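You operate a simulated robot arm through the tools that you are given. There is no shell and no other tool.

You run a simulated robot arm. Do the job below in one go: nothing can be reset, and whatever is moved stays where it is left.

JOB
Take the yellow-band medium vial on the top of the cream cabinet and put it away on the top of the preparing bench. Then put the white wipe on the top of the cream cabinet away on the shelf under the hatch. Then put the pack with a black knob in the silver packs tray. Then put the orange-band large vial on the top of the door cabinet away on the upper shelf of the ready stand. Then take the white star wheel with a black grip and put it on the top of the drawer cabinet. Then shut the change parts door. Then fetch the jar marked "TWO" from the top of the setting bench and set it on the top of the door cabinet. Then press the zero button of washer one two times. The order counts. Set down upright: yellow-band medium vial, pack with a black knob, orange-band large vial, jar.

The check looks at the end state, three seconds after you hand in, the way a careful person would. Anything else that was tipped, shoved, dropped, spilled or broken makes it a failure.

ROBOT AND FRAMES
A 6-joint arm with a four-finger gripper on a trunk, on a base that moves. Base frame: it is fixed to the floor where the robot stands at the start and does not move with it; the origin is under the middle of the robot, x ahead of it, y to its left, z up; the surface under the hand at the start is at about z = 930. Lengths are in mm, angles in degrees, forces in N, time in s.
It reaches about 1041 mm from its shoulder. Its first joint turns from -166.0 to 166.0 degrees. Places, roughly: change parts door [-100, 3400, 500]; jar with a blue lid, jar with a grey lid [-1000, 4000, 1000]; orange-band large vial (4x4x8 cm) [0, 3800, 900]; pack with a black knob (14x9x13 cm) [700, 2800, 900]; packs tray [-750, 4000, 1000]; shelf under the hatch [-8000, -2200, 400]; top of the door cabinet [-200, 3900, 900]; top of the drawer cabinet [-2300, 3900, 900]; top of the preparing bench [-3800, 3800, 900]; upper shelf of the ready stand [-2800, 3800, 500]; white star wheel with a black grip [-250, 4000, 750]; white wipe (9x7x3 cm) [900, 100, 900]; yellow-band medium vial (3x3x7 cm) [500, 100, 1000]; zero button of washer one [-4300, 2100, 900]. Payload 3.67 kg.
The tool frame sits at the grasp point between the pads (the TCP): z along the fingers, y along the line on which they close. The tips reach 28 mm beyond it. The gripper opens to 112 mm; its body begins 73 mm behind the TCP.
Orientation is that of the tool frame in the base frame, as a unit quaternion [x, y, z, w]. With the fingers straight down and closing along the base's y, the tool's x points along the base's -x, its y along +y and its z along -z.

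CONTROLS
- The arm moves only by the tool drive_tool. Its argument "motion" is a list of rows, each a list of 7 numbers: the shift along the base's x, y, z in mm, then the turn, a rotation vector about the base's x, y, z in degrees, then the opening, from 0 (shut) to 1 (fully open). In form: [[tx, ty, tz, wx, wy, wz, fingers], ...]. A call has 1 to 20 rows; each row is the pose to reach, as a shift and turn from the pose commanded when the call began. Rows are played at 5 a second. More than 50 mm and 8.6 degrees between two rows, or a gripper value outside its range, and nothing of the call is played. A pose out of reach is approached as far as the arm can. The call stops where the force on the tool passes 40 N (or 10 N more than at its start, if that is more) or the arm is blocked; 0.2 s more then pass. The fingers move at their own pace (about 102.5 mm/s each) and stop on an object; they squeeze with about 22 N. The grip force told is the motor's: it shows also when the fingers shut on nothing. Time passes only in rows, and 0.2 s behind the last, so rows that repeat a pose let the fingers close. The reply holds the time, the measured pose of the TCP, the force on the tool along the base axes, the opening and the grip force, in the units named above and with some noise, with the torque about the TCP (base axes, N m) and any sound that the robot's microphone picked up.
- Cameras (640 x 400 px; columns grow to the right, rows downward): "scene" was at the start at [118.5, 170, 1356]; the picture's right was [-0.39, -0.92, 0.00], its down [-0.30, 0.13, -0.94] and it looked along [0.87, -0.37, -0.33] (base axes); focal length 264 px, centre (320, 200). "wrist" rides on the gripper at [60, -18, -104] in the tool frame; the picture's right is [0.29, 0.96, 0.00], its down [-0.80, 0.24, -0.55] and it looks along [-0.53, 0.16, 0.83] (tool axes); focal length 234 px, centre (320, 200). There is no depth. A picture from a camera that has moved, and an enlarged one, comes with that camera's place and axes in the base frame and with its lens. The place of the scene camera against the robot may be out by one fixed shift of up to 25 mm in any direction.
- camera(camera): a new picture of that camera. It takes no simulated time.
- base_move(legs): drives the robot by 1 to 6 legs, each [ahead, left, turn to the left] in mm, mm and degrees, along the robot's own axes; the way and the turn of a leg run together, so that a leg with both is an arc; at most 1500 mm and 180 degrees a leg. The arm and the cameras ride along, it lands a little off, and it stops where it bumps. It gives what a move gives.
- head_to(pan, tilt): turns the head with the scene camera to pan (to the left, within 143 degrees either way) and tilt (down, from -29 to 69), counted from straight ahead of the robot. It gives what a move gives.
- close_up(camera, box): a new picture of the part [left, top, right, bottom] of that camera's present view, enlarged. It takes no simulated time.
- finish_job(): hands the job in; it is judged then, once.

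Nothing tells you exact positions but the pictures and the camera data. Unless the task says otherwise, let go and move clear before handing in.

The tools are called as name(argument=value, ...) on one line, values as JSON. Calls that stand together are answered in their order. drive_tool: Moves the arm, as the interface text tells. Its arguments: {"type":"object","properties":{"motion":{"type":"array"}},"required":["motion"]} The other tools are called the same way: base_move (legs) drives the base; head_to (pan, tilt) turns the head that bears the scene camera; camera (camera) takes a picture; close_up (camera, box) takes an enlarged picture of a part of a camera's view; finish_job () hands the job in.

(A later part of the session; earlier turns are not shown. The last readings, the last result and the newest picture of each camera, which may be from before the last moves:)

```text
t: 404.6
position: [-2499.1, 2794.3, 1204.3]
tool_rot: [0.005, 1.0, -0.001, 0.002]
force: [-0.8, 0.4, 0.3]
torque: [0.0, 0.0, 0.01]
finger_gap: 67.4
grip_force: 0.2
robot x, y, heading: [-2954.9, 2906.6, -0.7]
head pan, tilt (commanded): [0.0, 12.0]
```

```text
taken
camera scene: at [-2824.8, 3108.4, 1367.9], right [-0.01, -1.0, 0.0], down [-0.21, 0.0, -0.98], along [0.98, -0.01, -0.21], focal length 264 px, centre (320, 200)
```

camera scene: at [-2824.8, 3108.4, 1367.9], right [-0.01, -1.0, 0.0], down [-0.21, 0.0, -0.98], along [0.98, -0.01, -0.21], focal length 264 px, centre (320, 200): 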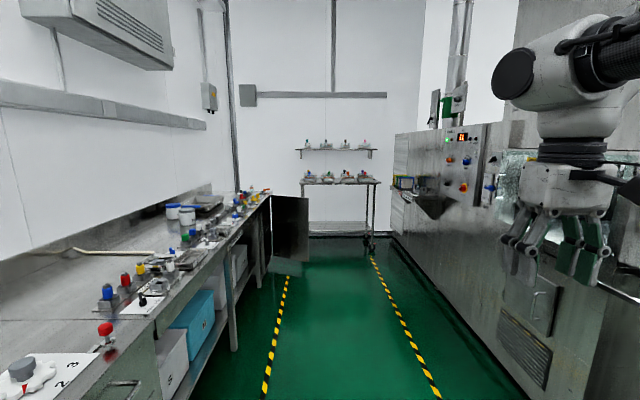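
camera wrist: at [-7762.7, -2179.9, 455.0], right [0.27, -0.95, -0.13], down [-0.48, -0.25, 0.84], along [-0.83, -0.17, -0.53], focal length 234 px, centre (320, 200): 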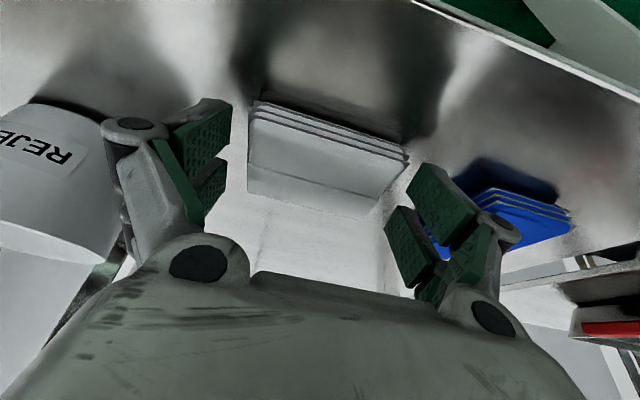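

I see the open (black) change parts door ahead on the left, and a stand with packs at the end. Enlarging these.

close_up(camera="scene", box=[260, 120, 420, 260])

close_up(camera="scene", box=[0, 180, 300, 400])

head_to(pan=60, tilt=35)

camera(camera="scene")

```text
2.86 times, centred on (340, 190) of scene
camera zoom: at [-2824.8, 3108.4, 1367.9], right [-0.01, -1.0, 0.0], down [-0.21, 0.0, -0.98], along [0.98, -0.01, -0.21], focal length 755 px, centre (263, 229)
```

zoom: 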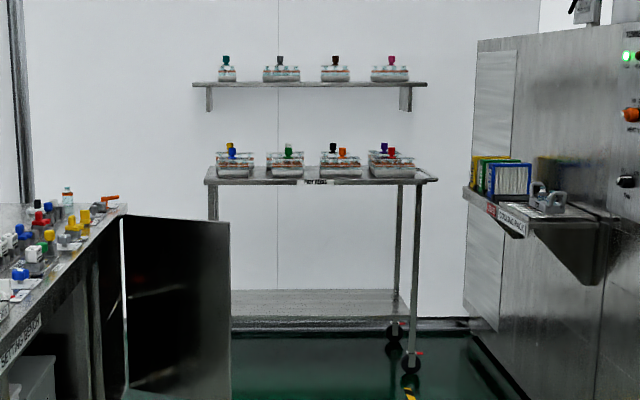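

```text
1.82 times, centred on (150, 290) of scene
camera zoom: at [-2824.8, 3108.4, 1367.9], right [-0.01, -1.0, 0.0], down [-0.21, 0.0, -0.98], along [0.98, -0.01, -0.21], focal length 480 px, centre (629, 36)
```

zoom: 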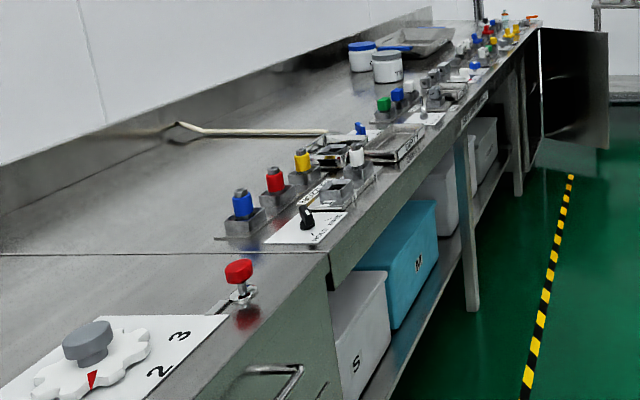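

```text
t: 405.9
position: [-2499.3, 2795.0, 1204.4]
tool_rot: [0.005, 1.0, -0.001, 0.001]
force: [0.6, -0.1, -0.1]
torque: [0.03, 0.01, -0.04]
finger_gap: 67.2
grip_force: 0.2
robot x, y, heading: [-2954.5, 2902.4, -0.6]
head pan, tilt (commanded): [60.0, 35.0]
```

```text
taken
camera scene: at [-2873.0, 3185.2, 1331.1], right [0.86, -0.51, 0.0], down [-0.29, -0.49, -0.82], along [0.42, 0.7, -0.57], focal length 264 px, centre (320, 200)
```

scene: 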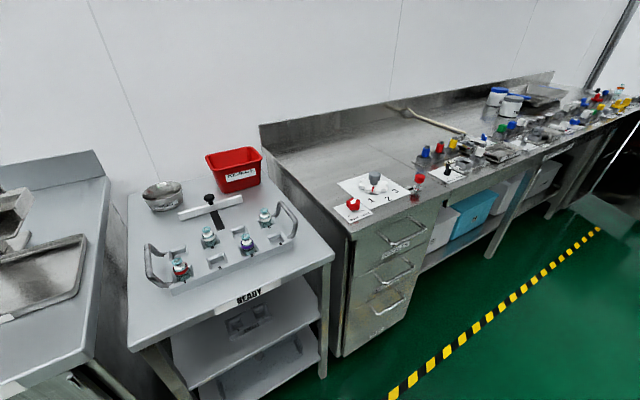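

The ready stand, drawer cabinet and setting bench are on the left. I'll drive further east to see the packs stand, the jars, and the door cabinet.

base_move(legs=[[1250, 0, 0.7]])

head_to(pan=5, tilt=15)

camera(camera="scene")

close_up(camera="scene", box=[240, 100, 440, 225])

head_to(pan=60, tilt=25)

camera(camera="scene")

```text
t: 412.3
position: [-1220.5, 2818.7, 1204.3]
tool_rot: [-0.013, 1.0, -0.001, 0.0]
force: [-0.6, 0.5, 0.2]
torque: [0.02, -0.04, 0.04]
finger_gap: 67.3
grip_force: 0.1
robot x, y, heading: [-1676.4, 2909.9, 1.5]
head pan, tilt (commanded): [60.0, 35.0]
```

```text
t: 413.6
position: [-1219.3, 2818.7, 1204.0]
tool_rot: [-0.014, 1.0, -0.001, 0.001]
force: [0.0, 0.3, 0.2]
torque: [-0.04, 0.04, -0.01]
finger_gap: 67.1
grip_force: 0.0
robot x, y, heading: [-1679.7, 2910.1, 1.3]
head pan, tilt (commanded): [5.0, 15.0]
```

```text
taken
camera scene: at [-1557.9, 3129.4, 1363.0], right [0.11, -0.99, 0.0], down [-0.26, -0.03, -0.97], along [0.96, 0.11, -0.26], focal length 264 px, centre (320, 200)
```

scene: 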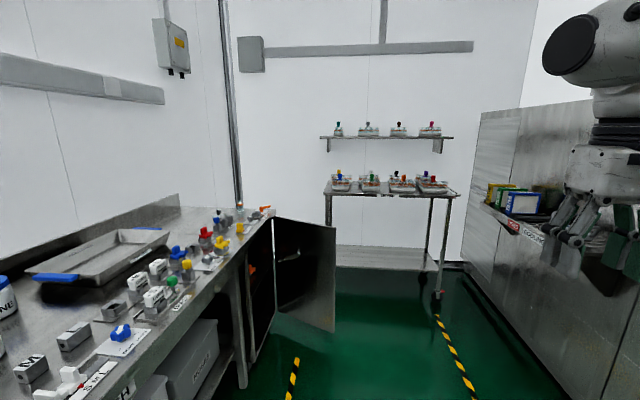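

```text
3.20 times, centred on (340, 162) of scene
camera zoom: at [-1557.9, 3129.4, 1363.0], right [0.11, -0.99, 0.0], down [-0.26, -0.03, -0.97], along [0.96, 0.11, -0.26], focal length 845 px, centre (256, 320)
```

zoom: 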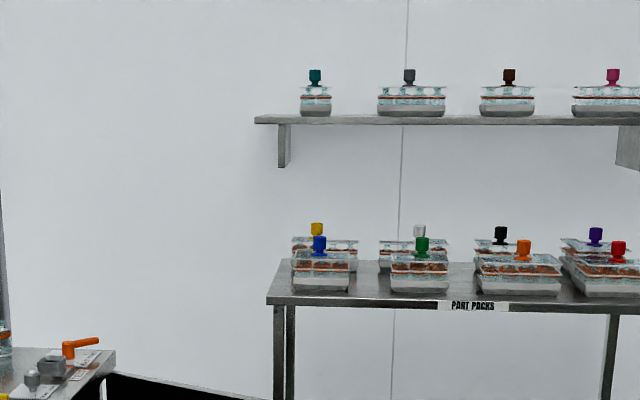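

```text
t: 414.8
position: [-1219.7, 2819.6, 1205.1]
tool_rot: [-0.014, 1.0, -0.001, 0.001]
force: [0.2, 0.0, -0.6]
torque: [-0.03, 0.0, 0.0]
finger_gap: 67.2
grip_force: 0.0
robot x, y, heading: [-1678.0, 2912.5, 1.6]
head pan, tilt (commanded): [60.0, 25.0]
```

```text
taken
camera scene: at [-1606.6, 3199.7, 1346.8], right [0.88, -0.48, 0.0], down [-0.2, -0.37, -0.91], along [0.43, 0.8, -0.42], focal length 264 px, centre (320, 200)
```

scene: 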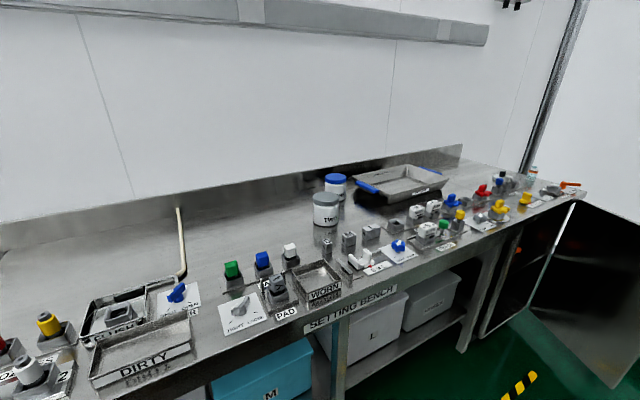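

The black-knob pack is in the back row of the "PART PACKS" stand, behind the orange one. The open door's free edge reaches y ≈ 3200, so I'll pass it at y ≈ 2770 and stop short of the stand.

base_move(legs=[[600, -150, -1.5], [750, 0, 0]])

head_to(pan=0, tilt=15)

camera(camera="scene")

head_to(pan=75, tilt=30)

camera(camera="scene")

```text
t: 421.8
position: [97.5, 2645.6, 1204.5]
tool_rot: [0.008, 1.0, -0.002, 0.001]
force: [-0.5, 0.0, 0.1]
torque: [-0.01, 0.02, 0.04]
finger_gap: 67.3
grip_force: 0.0
robot x, y, heading: [-355.5, 2757.4, -1.0]
head pan, tilt (commanded): [60.0, 25.0]
```

```text
t: 423.1
position: [95.9, 2645.9, 1203.4]
tool_rot: [0.008, 1.0, -0.001, 0.001]
force: [-0.5, 0.0, 0.8]
torque: [-0.01, -0.02, 0.0]
finger_gap: 67.5
grip_force: 0.0
robot x, y, heading: [-354.9, 2755.8, -0.7]
head pan, tilt (commanded): [0.0, 15.0]
```

```text
taken
camera scene: at [-226.7, 2961.8, 1363.0], right [-0.02, -1.0, 0.0], down [-0.26, 0.0, -0.97], along [0.97, -0.02, -0.26], focal length 264 px, centre (320, 200)
```

scene: 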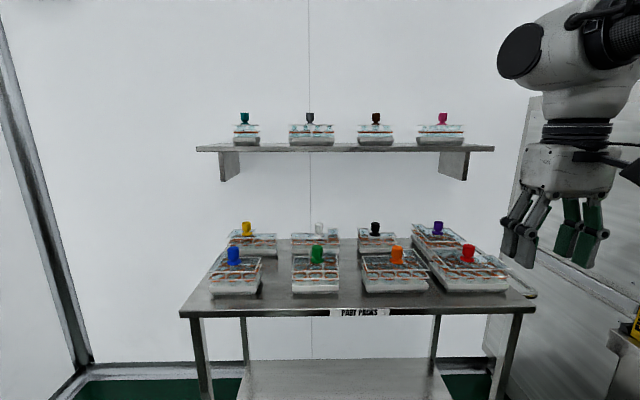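

```text
t: 424.6
position: [97.2, 2644.8, 1204.5]
tool_rot: [0.008, 1.0, -0.001, 0.001]
force: [-0.6, 0.4, -1.1]
torque: [0.02, 0.0, -0.01]
finger_gap: 67.1
grip_force: 0.0
robot x, y, heading: [-358.3, 2756.0, -0.9]
head pan, tilt (commanded): [75.0, 30.0]
```

```text
taken
camera scene: at [-295.1, 3050.2, 1338.9], right [0.96, -0.28, 0.0], down [-0.14, -0.48, -0.87], along [0.24, 0.83, -0.5], focal length 264 px, centre (320, 200)
```

scene: 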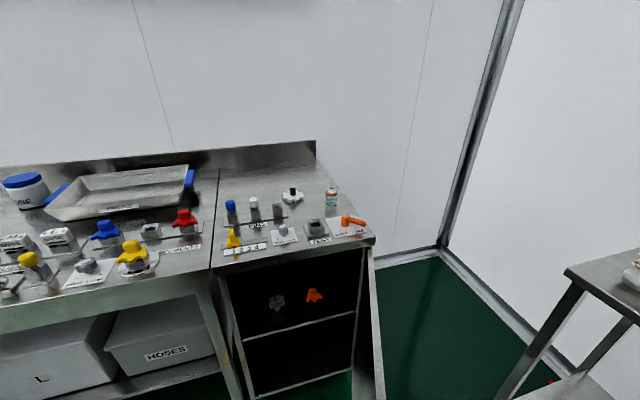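

I can see the door cabinet top (orange-band vial, a star wheel) and the open interior. Enlarging both views.

close_up(camera="scene", box=[200, 160, 400, 285])

close_up(camera="scene", box=[220, 230, 400, 400])

close_up(camera="scene", box=[0, 130, 220, 300])

```text
3.20 times, centred on (300, 222) of scene
camera zoom: at [-295.1, 3050.2, 1338.9], right [0.96, -0.28, 0.0], down [-0.14, -0.48, -0.87], along [0.24, 0.83, -0.5], focal length 845 px, centre (384, 128)
```

zoom: 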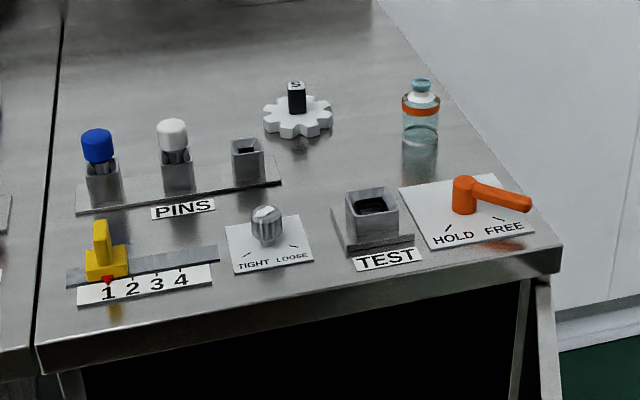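

```text
2.35 times, centred on (310, 315) of scene
camera zoom: at [-295.1, 3050.2, 1338.9], right [0.96, -0.28, 0.0], down [-0.14, -0.48, -0.87], along [0.24, 0.83, -0.5], focal length 621 px, centre (344, -71)
```

zoom: 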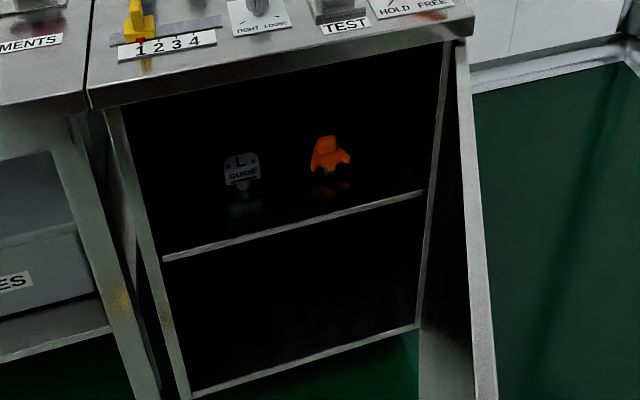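

```text
2.35 times, centred on (110, 215) of scene
camera zoom: at [-295.1, 3050.2, 1338.9], right [0.96, -0.28, 0.0], down [-0.14, -0.48, -0.87], along [0.24, 0.83, -0.5], focal length 621 px, centre (814, 165)
```

zoom: 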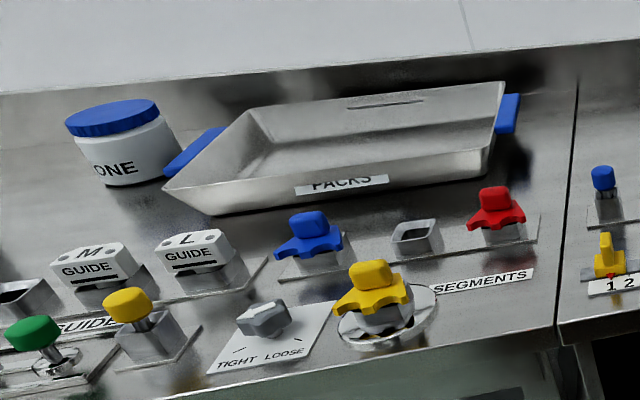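

The white star wheel with a black "S" grip, the orange-band vial and the PACKS tray are identified. The black knob is at about (682, 2745, 1011), beneath a wall shelf, so I'll come in with the hand tilted 45° forward and look with the wrist camera.

drive_tool(motion=[[38, 8, 0, 0, -3.75, 0, 0.6], [76, 16, 0, 0, -7.5, 0, 0.6], [114, 25, 0, 0, -11.25, 0, 0.6], [152, 33, 0, 0, -15, 0, 0.6], [190, 41, 0, 0, -18.75, 0, 0.6], [228, 50, 0, 0, -22.5, 0, 0.6], [266, 58, 0, 0, -26.25, 0, 0.6], [304, 66, 0, 0, -30, 0, 0.6], [342, 75, 0, 0, -33.75, 0, 0.6], [380, 83, 0, 0, -37.5, 0, 0.6], [418, 91, -20, 0, -41.25, 0, 0.6], [445, 100, -40, 0, -45, 0, 0.6], [445, 100, -40, 0, -45, 0, 0.6]])

camera(camera="wrist")

head_to(pan=-10, tilt=15)

camera(camera="scene")

```text
t: 427.4
position: [542.2, 2744.8, 1163.4]
tool_rot: [0.009, 0.924, 0.002, 0.383]
force: [-0.1, -0.6, -0.4]
torque: [0.0, -0.01, -0.02]
finger_gap: 67.4
grip_force: 0.1
robot x, y, heading: [-355.1, 2754.7, -0.9]
head pan, tilt (commanded): [75.0, 30.0]
```

```text
taken
camera wrist: at [426.6, 2726.9, 1194.6], right [-0.19, 0.96, -0.19], down [0.17, 0.23, 0.96], along [0.97, 0.15, -0.21], focal length 234 px, centre (320, 200)
```

wrist: 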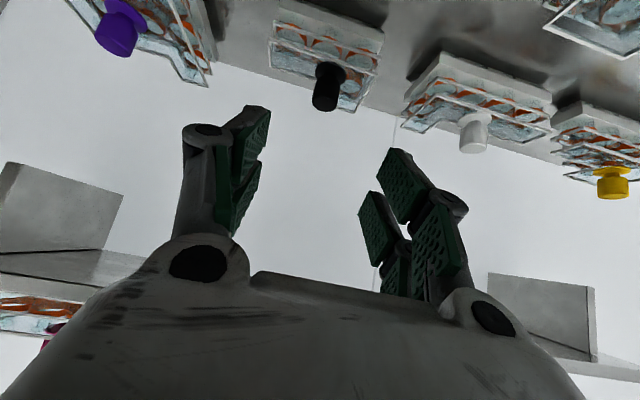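

```text
t: 429.0
position: [541.8, 2744.6, 1164.1]
tool_rot: [0.007, 0.923, 0.003, 0.384]
force: [-0.5, 0.1, -0.2]
torque: [-0.01, -0.01, 0.0]
finger_gap: 67.1
grip_force: 0.1
robot x, y, heading: [-354.0, 2757.2, -1.0]
head pan, tilt (commanded): [-10.0, 15.0]
```

```text
taken
camera scene: at [-228.4, 2945.6, 1363.0], right [-0.19, -0.98, 0.0], down [-0.25, 0.05, -0.97], along [0.95, -0.18, -0.26], focal length 264 px, centre (320, 200)
```

scene: 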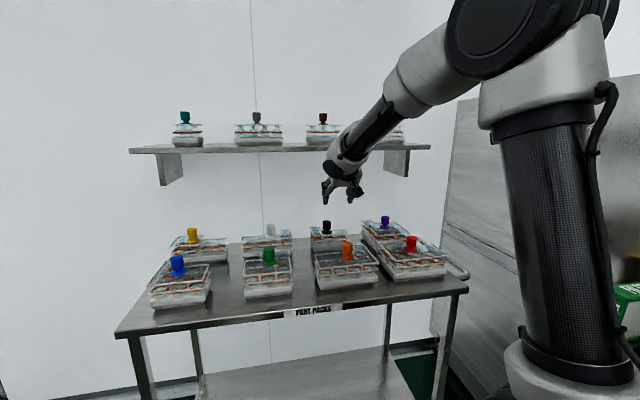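

close_up(camera="wrist", box=[250, 0, 410, 130])

close_up(camera="scene", box=[250, 130, 450, 300])

```text
3.08 times, centred on (330, 65) of wrist
camera zoom: at [426.4, 2726.8, 1194.7], right [-0.19, 0.96, -0.19], down [0.17, 0.23, 0.96], along [0.97, 0.15, -0.21], focal length 720 px, centre (289, 615)
```

zoom: 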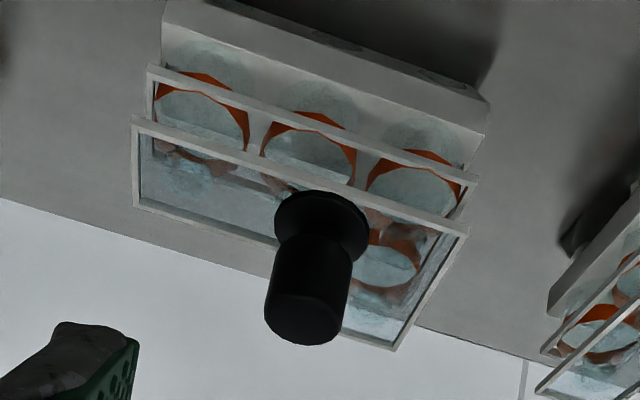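

```text
2.35 times, centred on (350, 215) of scene
camera zoom: at [-228.4, 2945.6, 1363.0], right [-0.19, -0.98, 0.0], down [-0.25, 0.05, -0.97], along [0.95, -0.18, -0.26], focal length 621 px, centre (249, 165)
```

zoom: 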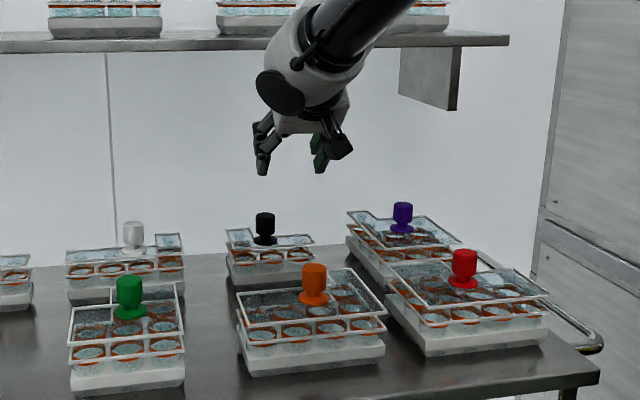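

The knob stands on a clear-framed pack and has a wide collar. I'll approach 70 mm along the hand's axis and measure again.

drive_tool(motion=[[17, 2, -17, 0, 0, 0, 0.7], [34, 4, -34, 0, 0, 0, 0.7], [50, 5, -50, 0, 0, 0, 0.7], [50, 5, -50, 0, 0, 0, 0.7]])

camera(camera="wrist")

close_up(camera="wrist", box=[250, 0, 410, 130])

close_up(camera="scene", box=[250, 130, 450, 300])

```text
t: 430.0
position: [592.7, 2750.6, 1112.6]
tool_rot: [0.008, 0.924, 0.003, 0.383]
force: [-0.9, 0.3, -0.1]
torque: [-0.01, 0.02, -0.02]
finger_gap: 78.3
grip_force: 0.0
robot x, y, heading: [-356.8, 2755.9, -1.3]
head pan, tilt (commanded): [-10.0, 15.0]
```

```text
taken
camera wrist: at [476.5, 2732.8, 1143.3], right [-0.19, 0.96, -0.19], down [0.17, 0.23, 0.96], along [0.97, 0.15, -0.21], focal length 234 px, centre (320, 200)
```

wrist: 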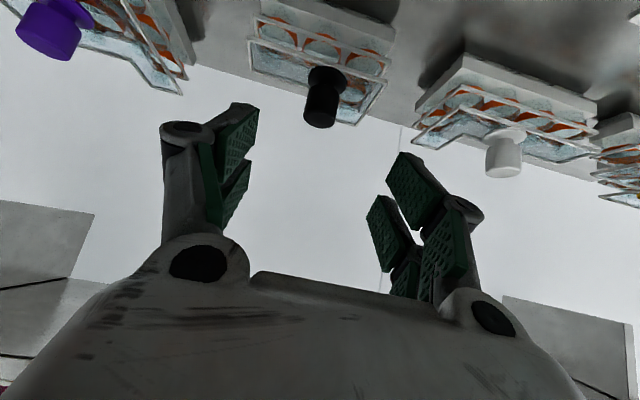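

```text
3.08 times, centred on (330, 65) of wrist
camera zoom: at [476.5, 2732.8, 1143.3], right [-0.19, 0.96, -0.19], down [0.17, 0.23, 0.96], along [0.97, 0.15, -0.21], focal length 720 px, centre (289, 615)
```

zoom: 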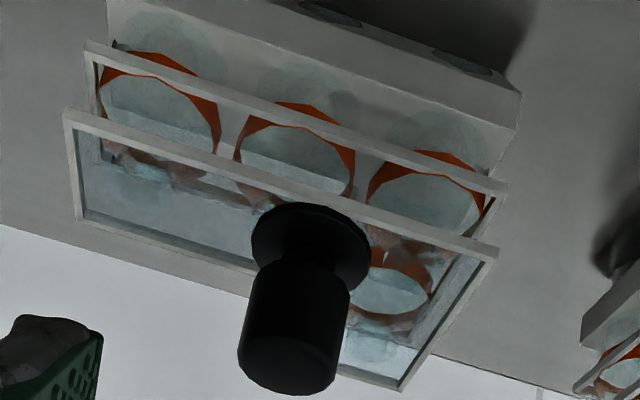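

```text
2.35 times, centred on (350, 215) of scene
camera zoom: at [-228.5, 2945.5, 1363.1], right [-0.19, -0.98, 0.0], down [-0.25, 0.05, -0.97], along [0.95, -0.18, -0.26], focal length 621 px, centre (249, 165)
```

zoom: 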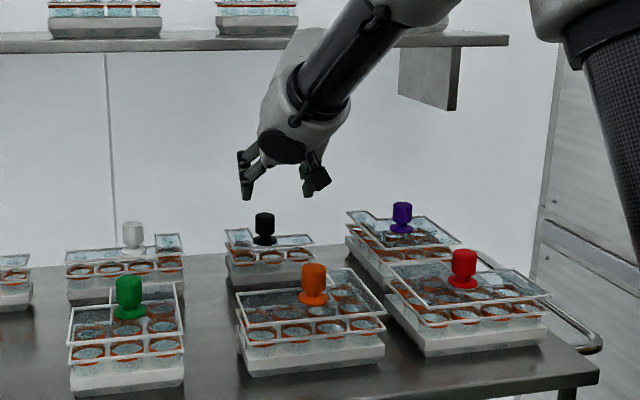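

Triangulating gives the knob axis at about (680, 2751), z 976–1022, and the wall shelf's front edge is farther back (x ≈ 785) than first thought. So I can use a gentler 20° tilt: I'll reorient and move to a point above the knob.

drive_tool(motion=[[0, 0, 10, 0, 6, 0, 0.7], [10, 0, 10, 0, 12.5, 0, 0.7], [30, 0, 0, 0, 19, 0, 0.7], [54, 0, -14, 0, 25, 0, 0.7], [54, 0, -14, 0, 25, 0, 0.7]])

camera(camera="wrist")

close_up(camera="scene", box=[250, 100, 450, 300])

```text
t: 431.2
position: [646.9, 2750.1, 1099.3]
tool_rot: [0.008, 0.985, 0.001, 0.174]
force: [-1.2, 0.3, 0.1]
torque: [-0.01, -0.03, 0.01]
finger_gap: 78.4
grip_force: 0.2
robot x, y, heading: [-357.3, 2758.6, -1.1]
head pan, tilt (commanded): [-10.0, 15.0]
```

```text
taken
camera wrist: at [554.4, 2732.2, 1176.1], right [-0.26, 0.96, -0.09], down [0.56, 0.23, 0.79], along [0.79, 0.15, -0.6], focal length 234 px, centre (320, 200)
```

wrist: 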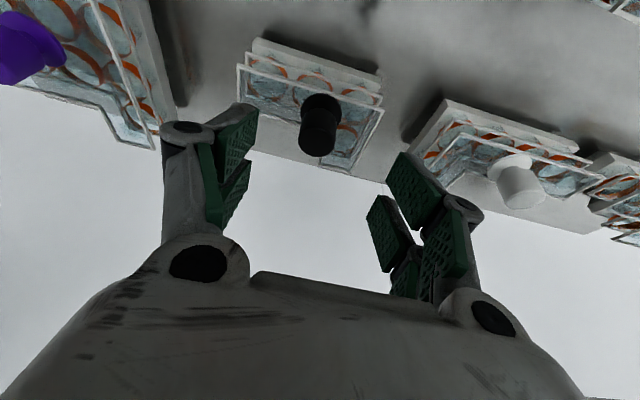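

```text
2.00 times, centred on (350, 200) of scene
camera zoom: at [-228.5, 2945.6, 1363.1], right [-0.19, -0.98, 0.0], down [-0.25, 0.05, -0.97], along [0.95, -0.18, -0.26], focal length 528 px, centre (260, 200)
```

zoom: 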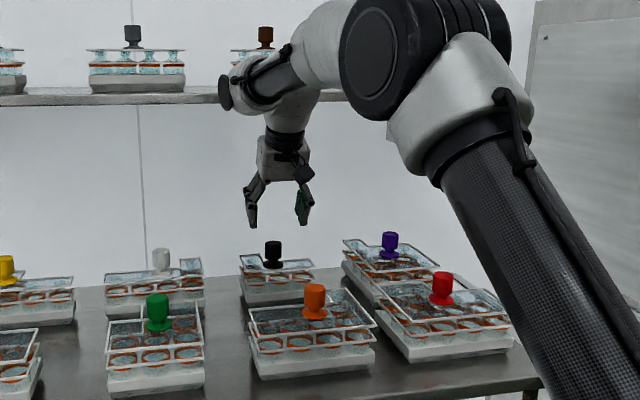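

The knob is confirmed at (682, 2751). I'll go down along the hand's axis around it.

drive_tool(motion=[[10, 1, -30, 0, 0, 0, 0.7], [20, 1, -57, 0, 0, 0, 0.7], [26, 1, -74, 0, 0, 0, 0.7], [29, 1, -83, 0, 0, 0, 0.7], [29, 1, -83, 0, 0, 0, 0.7]])

camera(camera="wrist")

close_up(camera="scene", box=[310, 180, 430, 270])

```text
t: 432.4
position: [675.8, 2752.5, 1015.9]
tool_rot: [0.008, 0.985, 0.001, 0.174]
force: [-0.5, -1.0, 0.2]
torque: [0.02, 0.03, -0.01]
finger_gap: 78.5
grip_force: 0.2
robot x, y, heading: [-361.8, 2757.0, -1.3]
head pan, tilt (commanded): [-10.0, 15.0]
```

```text
taken
camera wrist: at [583.0, 2734.6, 1093.1], right [-0.26, 0.96, -0.09], down [0.56, 0.23, 0.8], along [0.79, 0.15, -0.6], focal length 234 px, centre (320, 200)
```

wrist: 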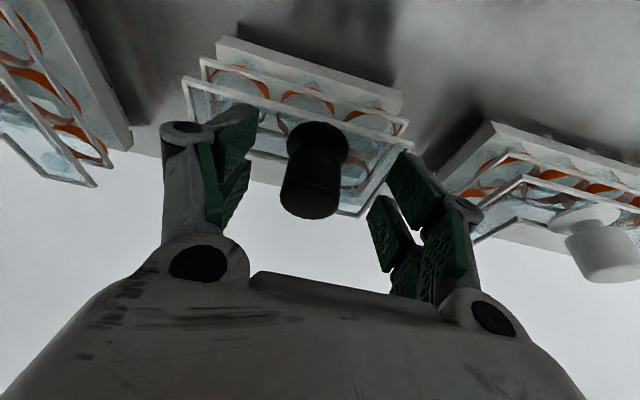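

```text
4.44 times, centred on (370, 225) of scene
camera zoom: at [-228.4, 2945.5, 1363.0], right [-0.19, -0.98, 0.0], down [-0.25, 0.05, -0.97], along [0.95, -0.18, -0.26], focal length 1174 px, centre (98, 89)
```

zoom: 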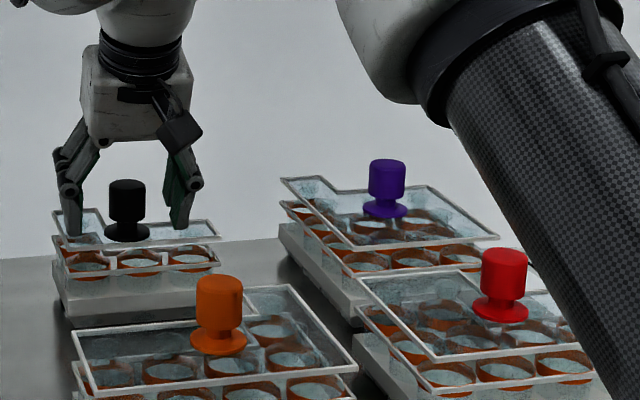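

The knob is between the fingers. I'll centre by 3 mm and close.

drive_tool(motion=[[1, -3, 0, 0, 0, 0, 0.7], [1, -3, 0, 0, 0, 0, 0.45], [1, -3, 0, 0, 0, 0, 0.2], [1, -3, 0, 0, 0, 0, 0], [1, -3, 0, 0, 0, 0, 0], [1, -3, 0, 0, 0, 0, 0]])

camera(camera="wrist")

close_up(camera="scene", box=[310, 180, 430, 270])

```text
t: 433.8
position: [675.3, 2749.9, 1015.9]
tool_rot: [0.009, 0.985, 0.0, 0.174]
force: [0.0, -0.2, -0.3]
torque: [0.01, -0.01, 0.02]
finger_gap: 30.2
grip_force: 22.1
robot x, y, heading: [-353.8, 2755.3, -1.1]
head pan, tilt (commanded): [-10.0, 15.0]
```

```text
taken
camera wrist: at [584.0, 2731.3, 1093.1], right [-0.26, 0.96, -0.09], down [0.56, 0.23, 0.8], along [0.79, 0.15, -0.6], focal length 234 px, centre (320, 200)
```

wrist: 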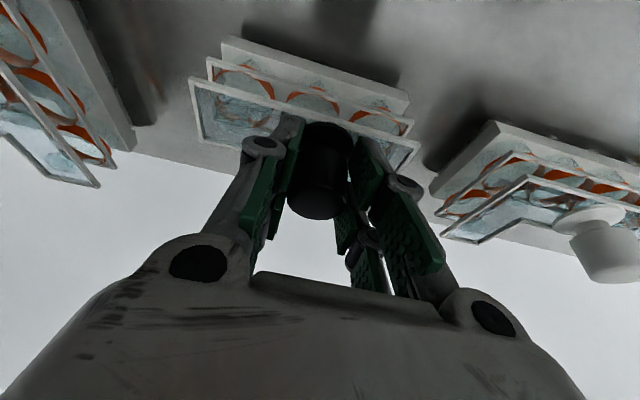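

```text
4.44 times, centred on (370, 225) of scene
camera zoom: at [-228.3, 2945.5, 1363.0], right [-0.19, -0.98, 0.0], down [-0.25, 0.05, -0.97], along [0.95, -0.18, -0.26], focal length 1174 px, centre (98, 89)
```

zoom: 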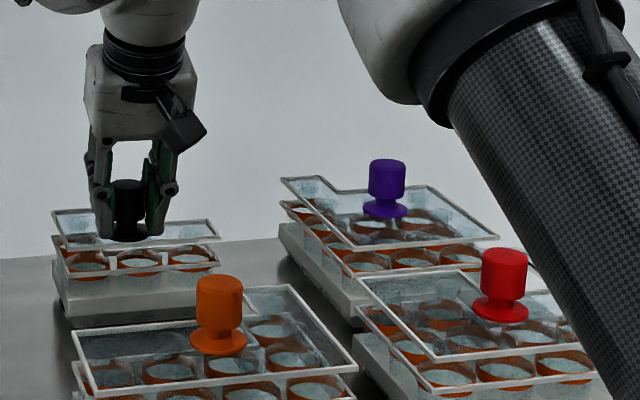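

Knob gripped (30.2 mm, 22 N). I'll lift 15 mm slowly and check the load.

drive_tool(motion=[[0, 0, 3, 0, 0, 0, 0], [0, 0, 7, 0, 0, 0, 0], [0, 0, 12, 0, 0, 0, 0], [0, 0, 18, 0, 0, 0, 0], [0, 0, 18, 0, 0, 0, 0]])

camera(camera="wrist")

close_up(camera="scene", box=[310, 180, 430, 270])

```text
t: 435.0
position: [676.4, 2748.4, 1034.4]
tool_rot: [0.008, 0.985, 0.0, 0.174]
force: [-0.2, 0.0, -1.5]
torque: [-0.01, 0.05, -0.01]
finger_gap: 30.3
grip_force: 22.2
robot x, y, heading: [-356.2, 2759.1, -0.8]
head pan, tilt (commanded): [-10.0, 15.0]
```

```text
taken
camera wrist: at [584.0, 2731.2, 1111.6], right [-0.26, 0.96, -0.09], down [0.56, 0.23, 0.79], along [0.79, 0.15, -0.6], focal length 234 px, centre (320, 200)
```

wrist: 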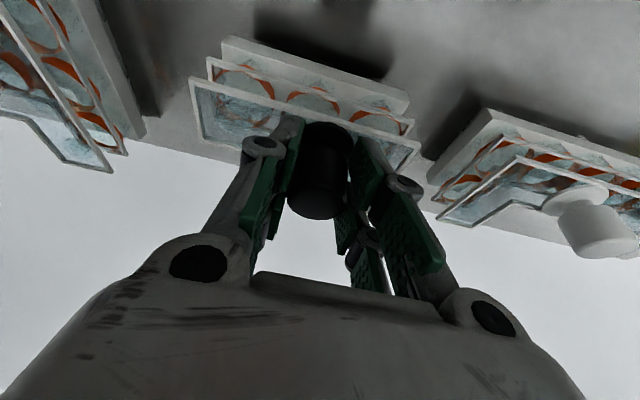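

```text
4.44 times, centred on (370, 225) of scene
camera zoom: at [-228.3, 2945.5, 1363.0], right [-0.19, -0.98, 0.0], down [-0.25, 0.05, -0.97], along [0.95, -0.18, -0.26], focal length 1174 px, centre (98, 89)
```

zoom: 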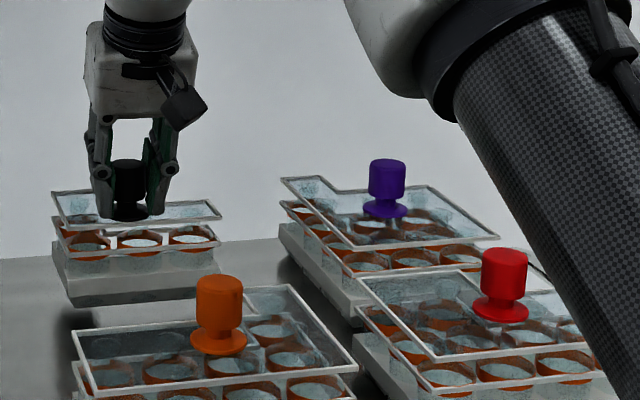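

The pack hangs level and is light. I'll ease it back and up over the front row, then retract keeping the same tilt.

drive_tool(motion=[[-15, 0, 20, 0, 0, 0, 0], [-35, 0, 45, 0, 0, 0, 0], [-45, 0, 85, 0, 0, 0, 0], [-45, 0, 130, 0, 0, 0, 0], [-45, 0, 170, 0, 0, 0, 0], [-50, 0, 195, 0, 0, 0, 0], [-90, -8, 200, 0, 0, 0, 0], [-130, -16, 200, 0, 0, 0, 0], [-170, -24, 200, 0, 0, 0, 0], [-210, -32, 200, 0, 0, 0, 0], [-250, -40, 200, 0, 0, 0, 0], [-290, -48, 200, 0, 0, 0, 0], [-330, -56, 200, 0, 0, 0, 0], [-370, -64, 200, 0, 0, 0, 0], [-410, -72, 200, 0, 0, 0, 0], [-450, -80, 200, 0, 0, 0, 0], [-490, -88, 200, 0, 0, 0, 0], [-530, -95, 200, 0, 0, 0, 0], [-530, -95, 200, 0, 0, 0, 0]])

camera(camera="wrist")

camera(camera="scene")

```text
t: 439.0
position: [145.9, 2654.4, 1237.6]
tool_rot: [0.009, 0.985, 0.0, 0.175]
force: [0.4, 0.2, -2.4]
torque: [-0.06, 0.04, 0.03]
finger_gap: 30.1
grip_force: 21.8
robot x, y, heading: [-360.6, 2756.5, -1.2]
head pan, tilt (commanded): [-10.0, 15.0]
```

```text
taken
camera wrist: at [53.6, 2637.0, 1313.7], right [-0.26, 0.96, -0.1], down [0.56, 0.23, 0.79], along [0.79, 0.15, -0.6], focal length 234 px, centre (320, 200)
```

wrist: 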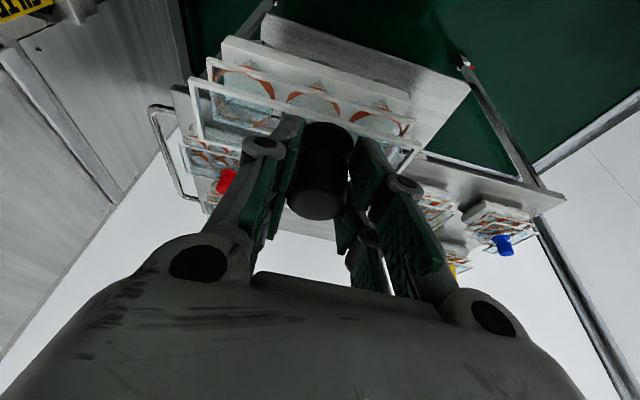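

```text
taken
camera scene: at [-228.3, 2945.5, 1363.0], right [-0.19, -0.98, 0.0], down [-0.25, 0.05, -0.97], along [0.95, -0.18, -0.26], focal length 264 px, centre (320, 200)
```

scene: 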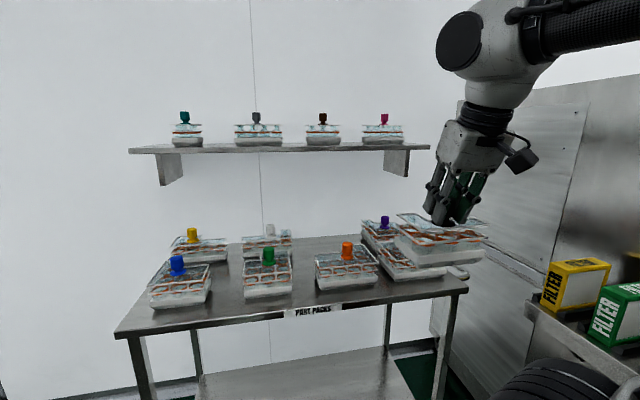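

The pack is held. I'll back off to x ≈ -780 and turn to face the setting bench.

base_move(legs=[[-420, 0, 0], [0, 0, 91]])

head_to(pan=0, tilt=30)

camera(camera="scene")

head_to(pan=-30, tilt=30)

camera(camera="scene")

```text
t: 445.4
position: [-685.8, 3270.0, 1236.6]
tool_rot: [0.699, -0.694, -0.125, -0.121]
force: [0.8, -0.1, -1.6]
torque: [-0.04, -0.03, 0.0]
finger_gap: 30.2
grip_force: 21.8
robot x, y, heading: [-774.0, 2766.5, 90.4]
head pan, tilt (commanded): [-10.0, 15.0]
```

```text
t: 446.2
position: [-686.5, 3268.9, 1237.3]
tool_rot: [0.699, -0.693, -0.126, -0.122]
force: [0.2, 0.8, -1.9]
torque: [0.0, -0.01, 0.04]
finger_gap: 30.4
grip_force: 21.8
robot x, y, heading: [-776.6, 2764.2, 90.7]
head pan, tilt (commanded): [0.0, 30.0]
```

```text
taken
camera scene: at [-978.5, 2864.6, 1338.9], right [1.0, 0.01, 0.0], down [0.0, -0.5, -0.87], along [-0.01, 0.87, -0.5], focal length 264 px, centre (320, 200)
```

scene: 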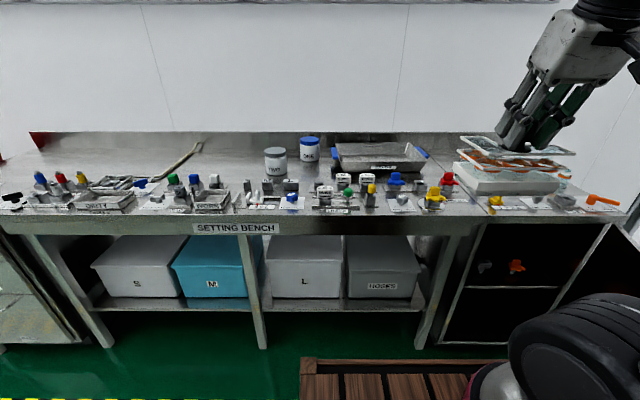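

```text
t: 447.1
position: [-686.4, 3268.1, 1236.3]
tool_rot: [0.699, -0.694, -0.125, -0.121]
force: [-0.1, 0.0, -1.2]
torque: [-0.03, -0.03, 0.02]
finger_gap: 30.3
grip_force: 22.1
robot x, y, heading: [-775.9, 2767.9, 90.5]
head pan, tilt (commanded): [-30.0, 30.0]
```

```text
taken
camera scene: at [-933.3, 2852.9, 1338.9], right [0.87, -0.49, 0.0], down [-0.25, -0.44, -0.87], along [0.43, 0.75, -0.5], focal length 264 px, centre (320, 200)
```

scene: 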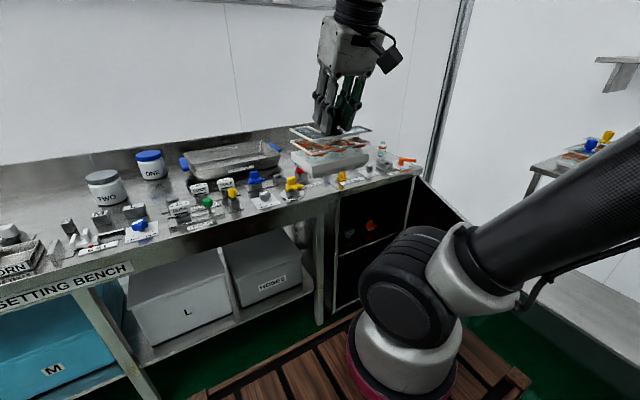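

The PACKS tray is ahead, and the jar with the grey lid is marked TWO. I'll enlarge the tray.

close_up(camera="scene", box=[80, 120, 400, 290])

head_to(pan=0, tilt=20)

close_up(camera="scene", box=[250, 140, 450, 265])

camera(camera="wrist")

```text
2.00 times, centred on (240, 205) of scene
camera zoom: at [-933.3, 2852.9, 1338.9], right [0.87, -0.49, 0.0], down [-0.25, -0.44, -0.87], along [0.43, 0.75, -0.5], focal length 528 px, centre (480, 190)
```

zoom: 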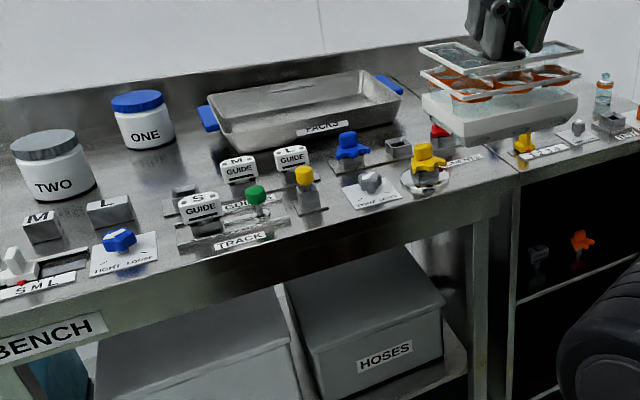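

```text
t: 448.1
position: [-685.4, 3269.9, 1237.6]
tool_rot: [0.699, -0.694, -0.126, -0.122]
force: [0.3, -0.4, -2.3]
torque: [-0.02, 0.01, 0.03]
finger_gap: 30.2
grip_force: 21.3
robot x, y, heading: [-773.9, 2762.8, 90.3]
head pan, tilt (commanded): [0.0, 20.0]
```

```text
3.20 times, centred on (350, 202) of scene
camera zoom: at [-978.5, 2867.3, 1354.9], right [1.0, 0.01, 0.0], down [0.0, -0.34, -0.94], along [-0.01, 0.94, -0.34], focal length 845 px, centre (224, 192)
```

zoom: 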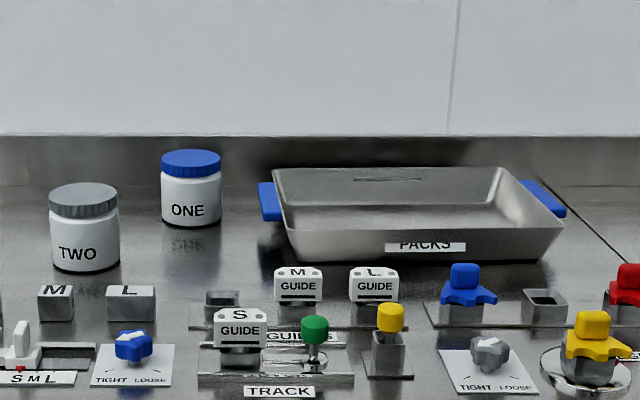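

```text
taken
camera wrist: at [-666.8, 3176.3, 1313.8], right [-0.96, -0.28, -0.09], down [-0.24, 0.56, 0.8], along [-0.17, 0.78, -0.6], focal length 234 px, centre (320, 200)
```

wrist: 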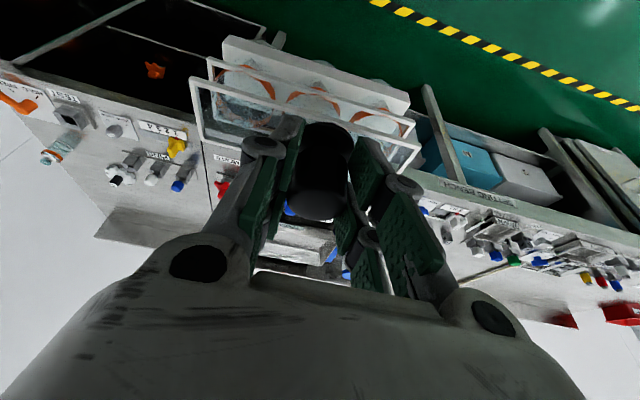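

The tray's interior centre is about (-734, 4017) and 320 mm wide. I'll move the base 290 mm closer so that the arm reaches it comfortably.

base_move(legs=[[290, 0, -0.4]])

head_to(pan=-10, tilt=25)

camera(camera="scene")

close_up(camera="scene", box=[240, 120, 480, 270])

```text
t: 450.1
position: [-683.4, 3556.3, 1237.0]
tool_rot: [-0.696, 0.697, 0.125, 0.122]
force: [0.6, 0.4, -1.9]
torque: [-0.04, 0.0, -0.01]
finger_gap: 30.3
grip_force: 22.0
robot x, y, heading: [-775.7, 3049.1, 90.0]
head pan, tilt (commanded): [0.0, 20.0]
```

```text
t: 450.8
position: [-682.2, 3554.7, 1237.6]
tool_rot: [-0.696, 0.697, 0.124, 0.121]
force: [0.1, 0.2, -2.2]
torque: [-0.01, 0.0, 0.03]
finger_gap: 30.5
grip_force: 21.9
robot x, y, heading: [-777.9, 3047.0, 89.9]
head pan, tilt (commanded): [-10.0, 25.0]
```

```text
taken
camera scene: at [-962.5, 3154.1, 1346.9], right [0.98, -0.17, 0.0], down [-0.07, -0.42, -0.91], along [0.16, 0.89, -0.42], focal length 264 px, centre (320, 200)
```

scene: 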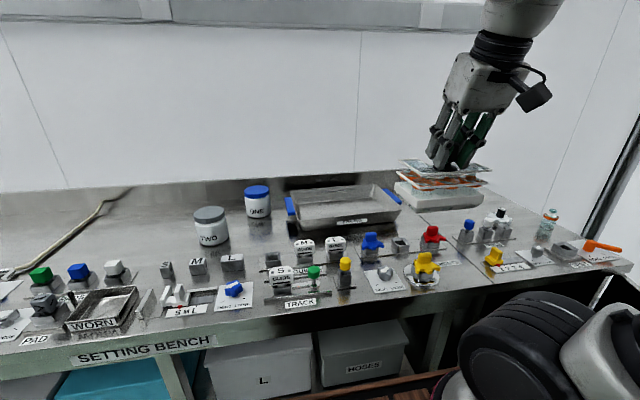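

```text
2.67 times, centred on (360, 195) of scene
camera zoom: at [-962.5, 3154.1, 1346.9], right [0.98, -0.17, 0.0], down [-0.07, -0.42, -0.91], along [0.16, 0.89, -0.42], focal length 704 px, centre (213, 213)
```

zoom: 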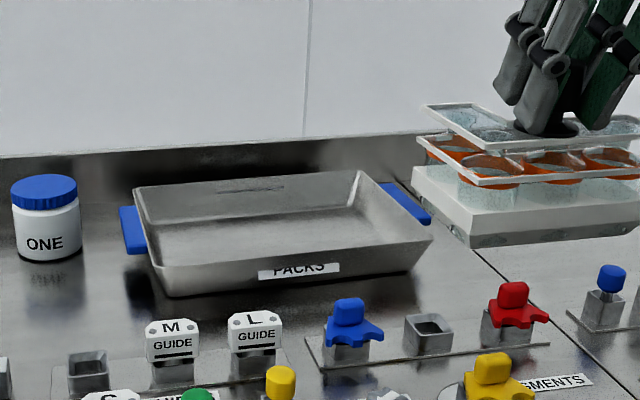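

The tray rim spans about x -910…-538, y 3905…4160, so the centre is near (-731, 4030). I'll bring the pack above it at height and compare in the picture.

drive_tool(motion=[[-6, 46, 0, 0, 0, 0, 0], [-12, 92, 0, 0, 0, 0, 0], [-18, 138, 0, 0, 0, 0, 0], [-24, 184, 0, 0, 0, 0, 0], [-30, 230, 0, 0, 0, 0, 0], [-36, 276, 0, 0, 0, 0, 0], [-42, 322, 0, 0, 0, 0, 0], [-48, 368, 0, 0, 0, 0, 0], [-54, 414, 0, 0, 0, 0, 0], [-57, 450, 0, 0, 0, 0, 0], [-57, 470, 0, 0, 0, 0, 0], [-57, 470, -40, 0, 0, 0, 0], [-57, 470, -80, 0, 0, 0, 0], [-57, 470, -100, 0, 0, 0, 0], [-57, 470, -100, 0, 0, 0, 0]])

camera(camera="scene")

close_up(camera="scene", box=[240, 100, 480, 250])

camera(camera="wrist")

```text
t: 454.0
position: [-740.3, 4025.2, 1136.4]
tool_rot: [0.696, -0.696, -0.125, -0.122]
force: [-0.2, 0.1, -2.0]
torque: [0.02, -0.03, -0.01]
finger_gap: 30.4
grip_force: 22.1
robot x, y, heading: [-778.3, 3052.0, 89.9]
head pan, tilt (commanded): [-10.0, 25.0]
```

```text
taken
camera scene: at [-962.5, 3154.1, 1346.8], right [0.98, -0.18, 0.0], down [-0.07, -0.42, -0.91], along [0.16, 0.89, -0.42], focal length 264 px, centre (320, 200)
```

scene: 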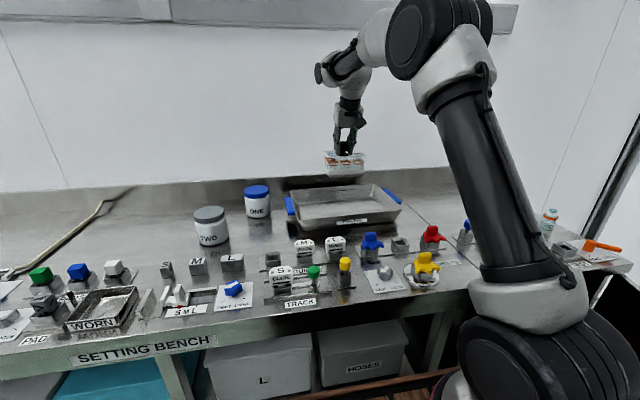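

```text
2.67 times, centred on (360, 175) of scene
camera zoom: at [-962.5, 3154.1, 1346.8], right [0.98, -0.18, 0.0], down [-0.07, -0.42, -0.91], along [0.16, 0.89, -0.42], focal length 704 px, centre (213, 267)
```

zoom: 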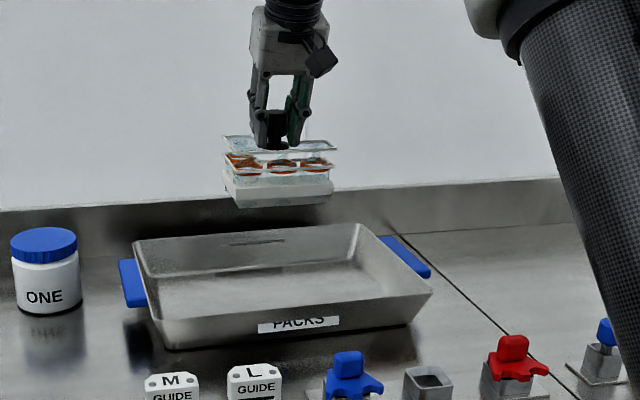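

```text
taken
camera wrist: at [-721.7, 3932.0, 1213.5], right [-0.96, -0.27, -0.09], down [-0.24, 0.56, 0.8], along [-0.16, 0.78, -0.6], focal length 234 px, centre (320, 200)
```

wrist: 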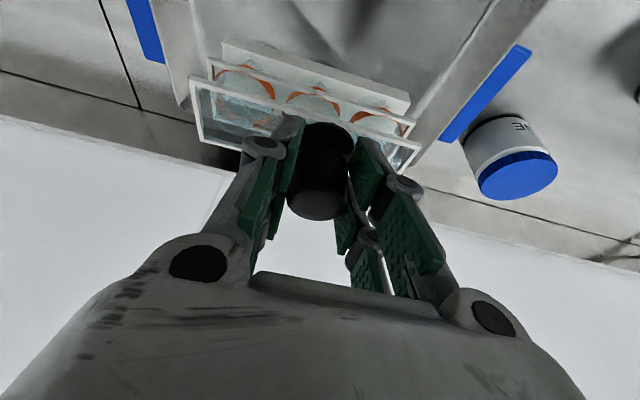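

The pack is over the tray's middle. I'll lower it part way and check again.

drive_tool(motion=[[0, -3, -35, 0, 0, 0, 0], [0, -3, -70, 0, 0, 0, 0], [0, -3, -100, 0, 0, 0, 0], [0, -3, -100, 0, 0, 0, 0]])

close_up(camera="scene", box=[240, 100, 480, 250])

camera(camera="wrist")

```text
t: 455.0
position: [-739.6, 4021.9, 1036.6]
tool_rot: [-0.696, 0.697, 0.125, 0.122]
force: [0.5, 0.1, -2.5]
torque: [-0.01, -0.02, 0.0]
finger_gap: 30.3
grip_force: 22.0
robot x, y, heading: [-775.5, 3052.2, 89.8]
head pan, tilt (commanded): [-10.0, 25.0]
```

```text
2.67 times, centred on (360, 175) of scene
camera zoom: at [-962.5, 3154.1, 1346.8], right [0.98, -0.18, 0.0], down [-0.07, -0.42, -0.91], along [0.16, 0.89, -0.42], focal length 704 px, centre (213, 267)
```

zoom: 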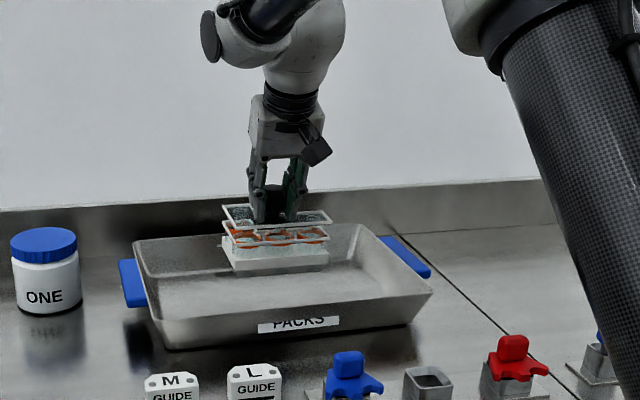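

```text
taken
camera wrist: at [-721.5, 3928.8, 1113.4], right [-0.96, -0.27, -0.09], down [-0.24, 0.56, 0.8], along [-0.16, 0.78, -0.6], focal length 234 px, centre (320, 200)
```

wrist: 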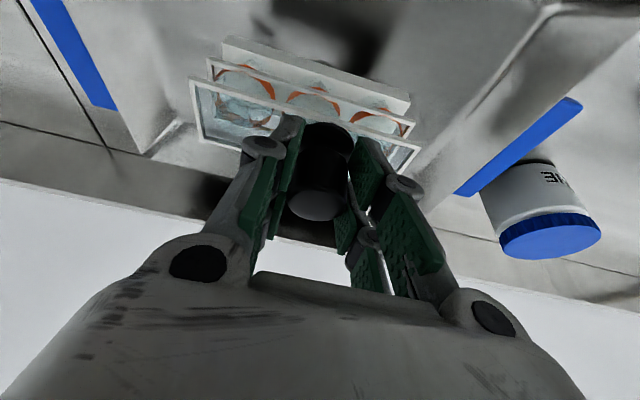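

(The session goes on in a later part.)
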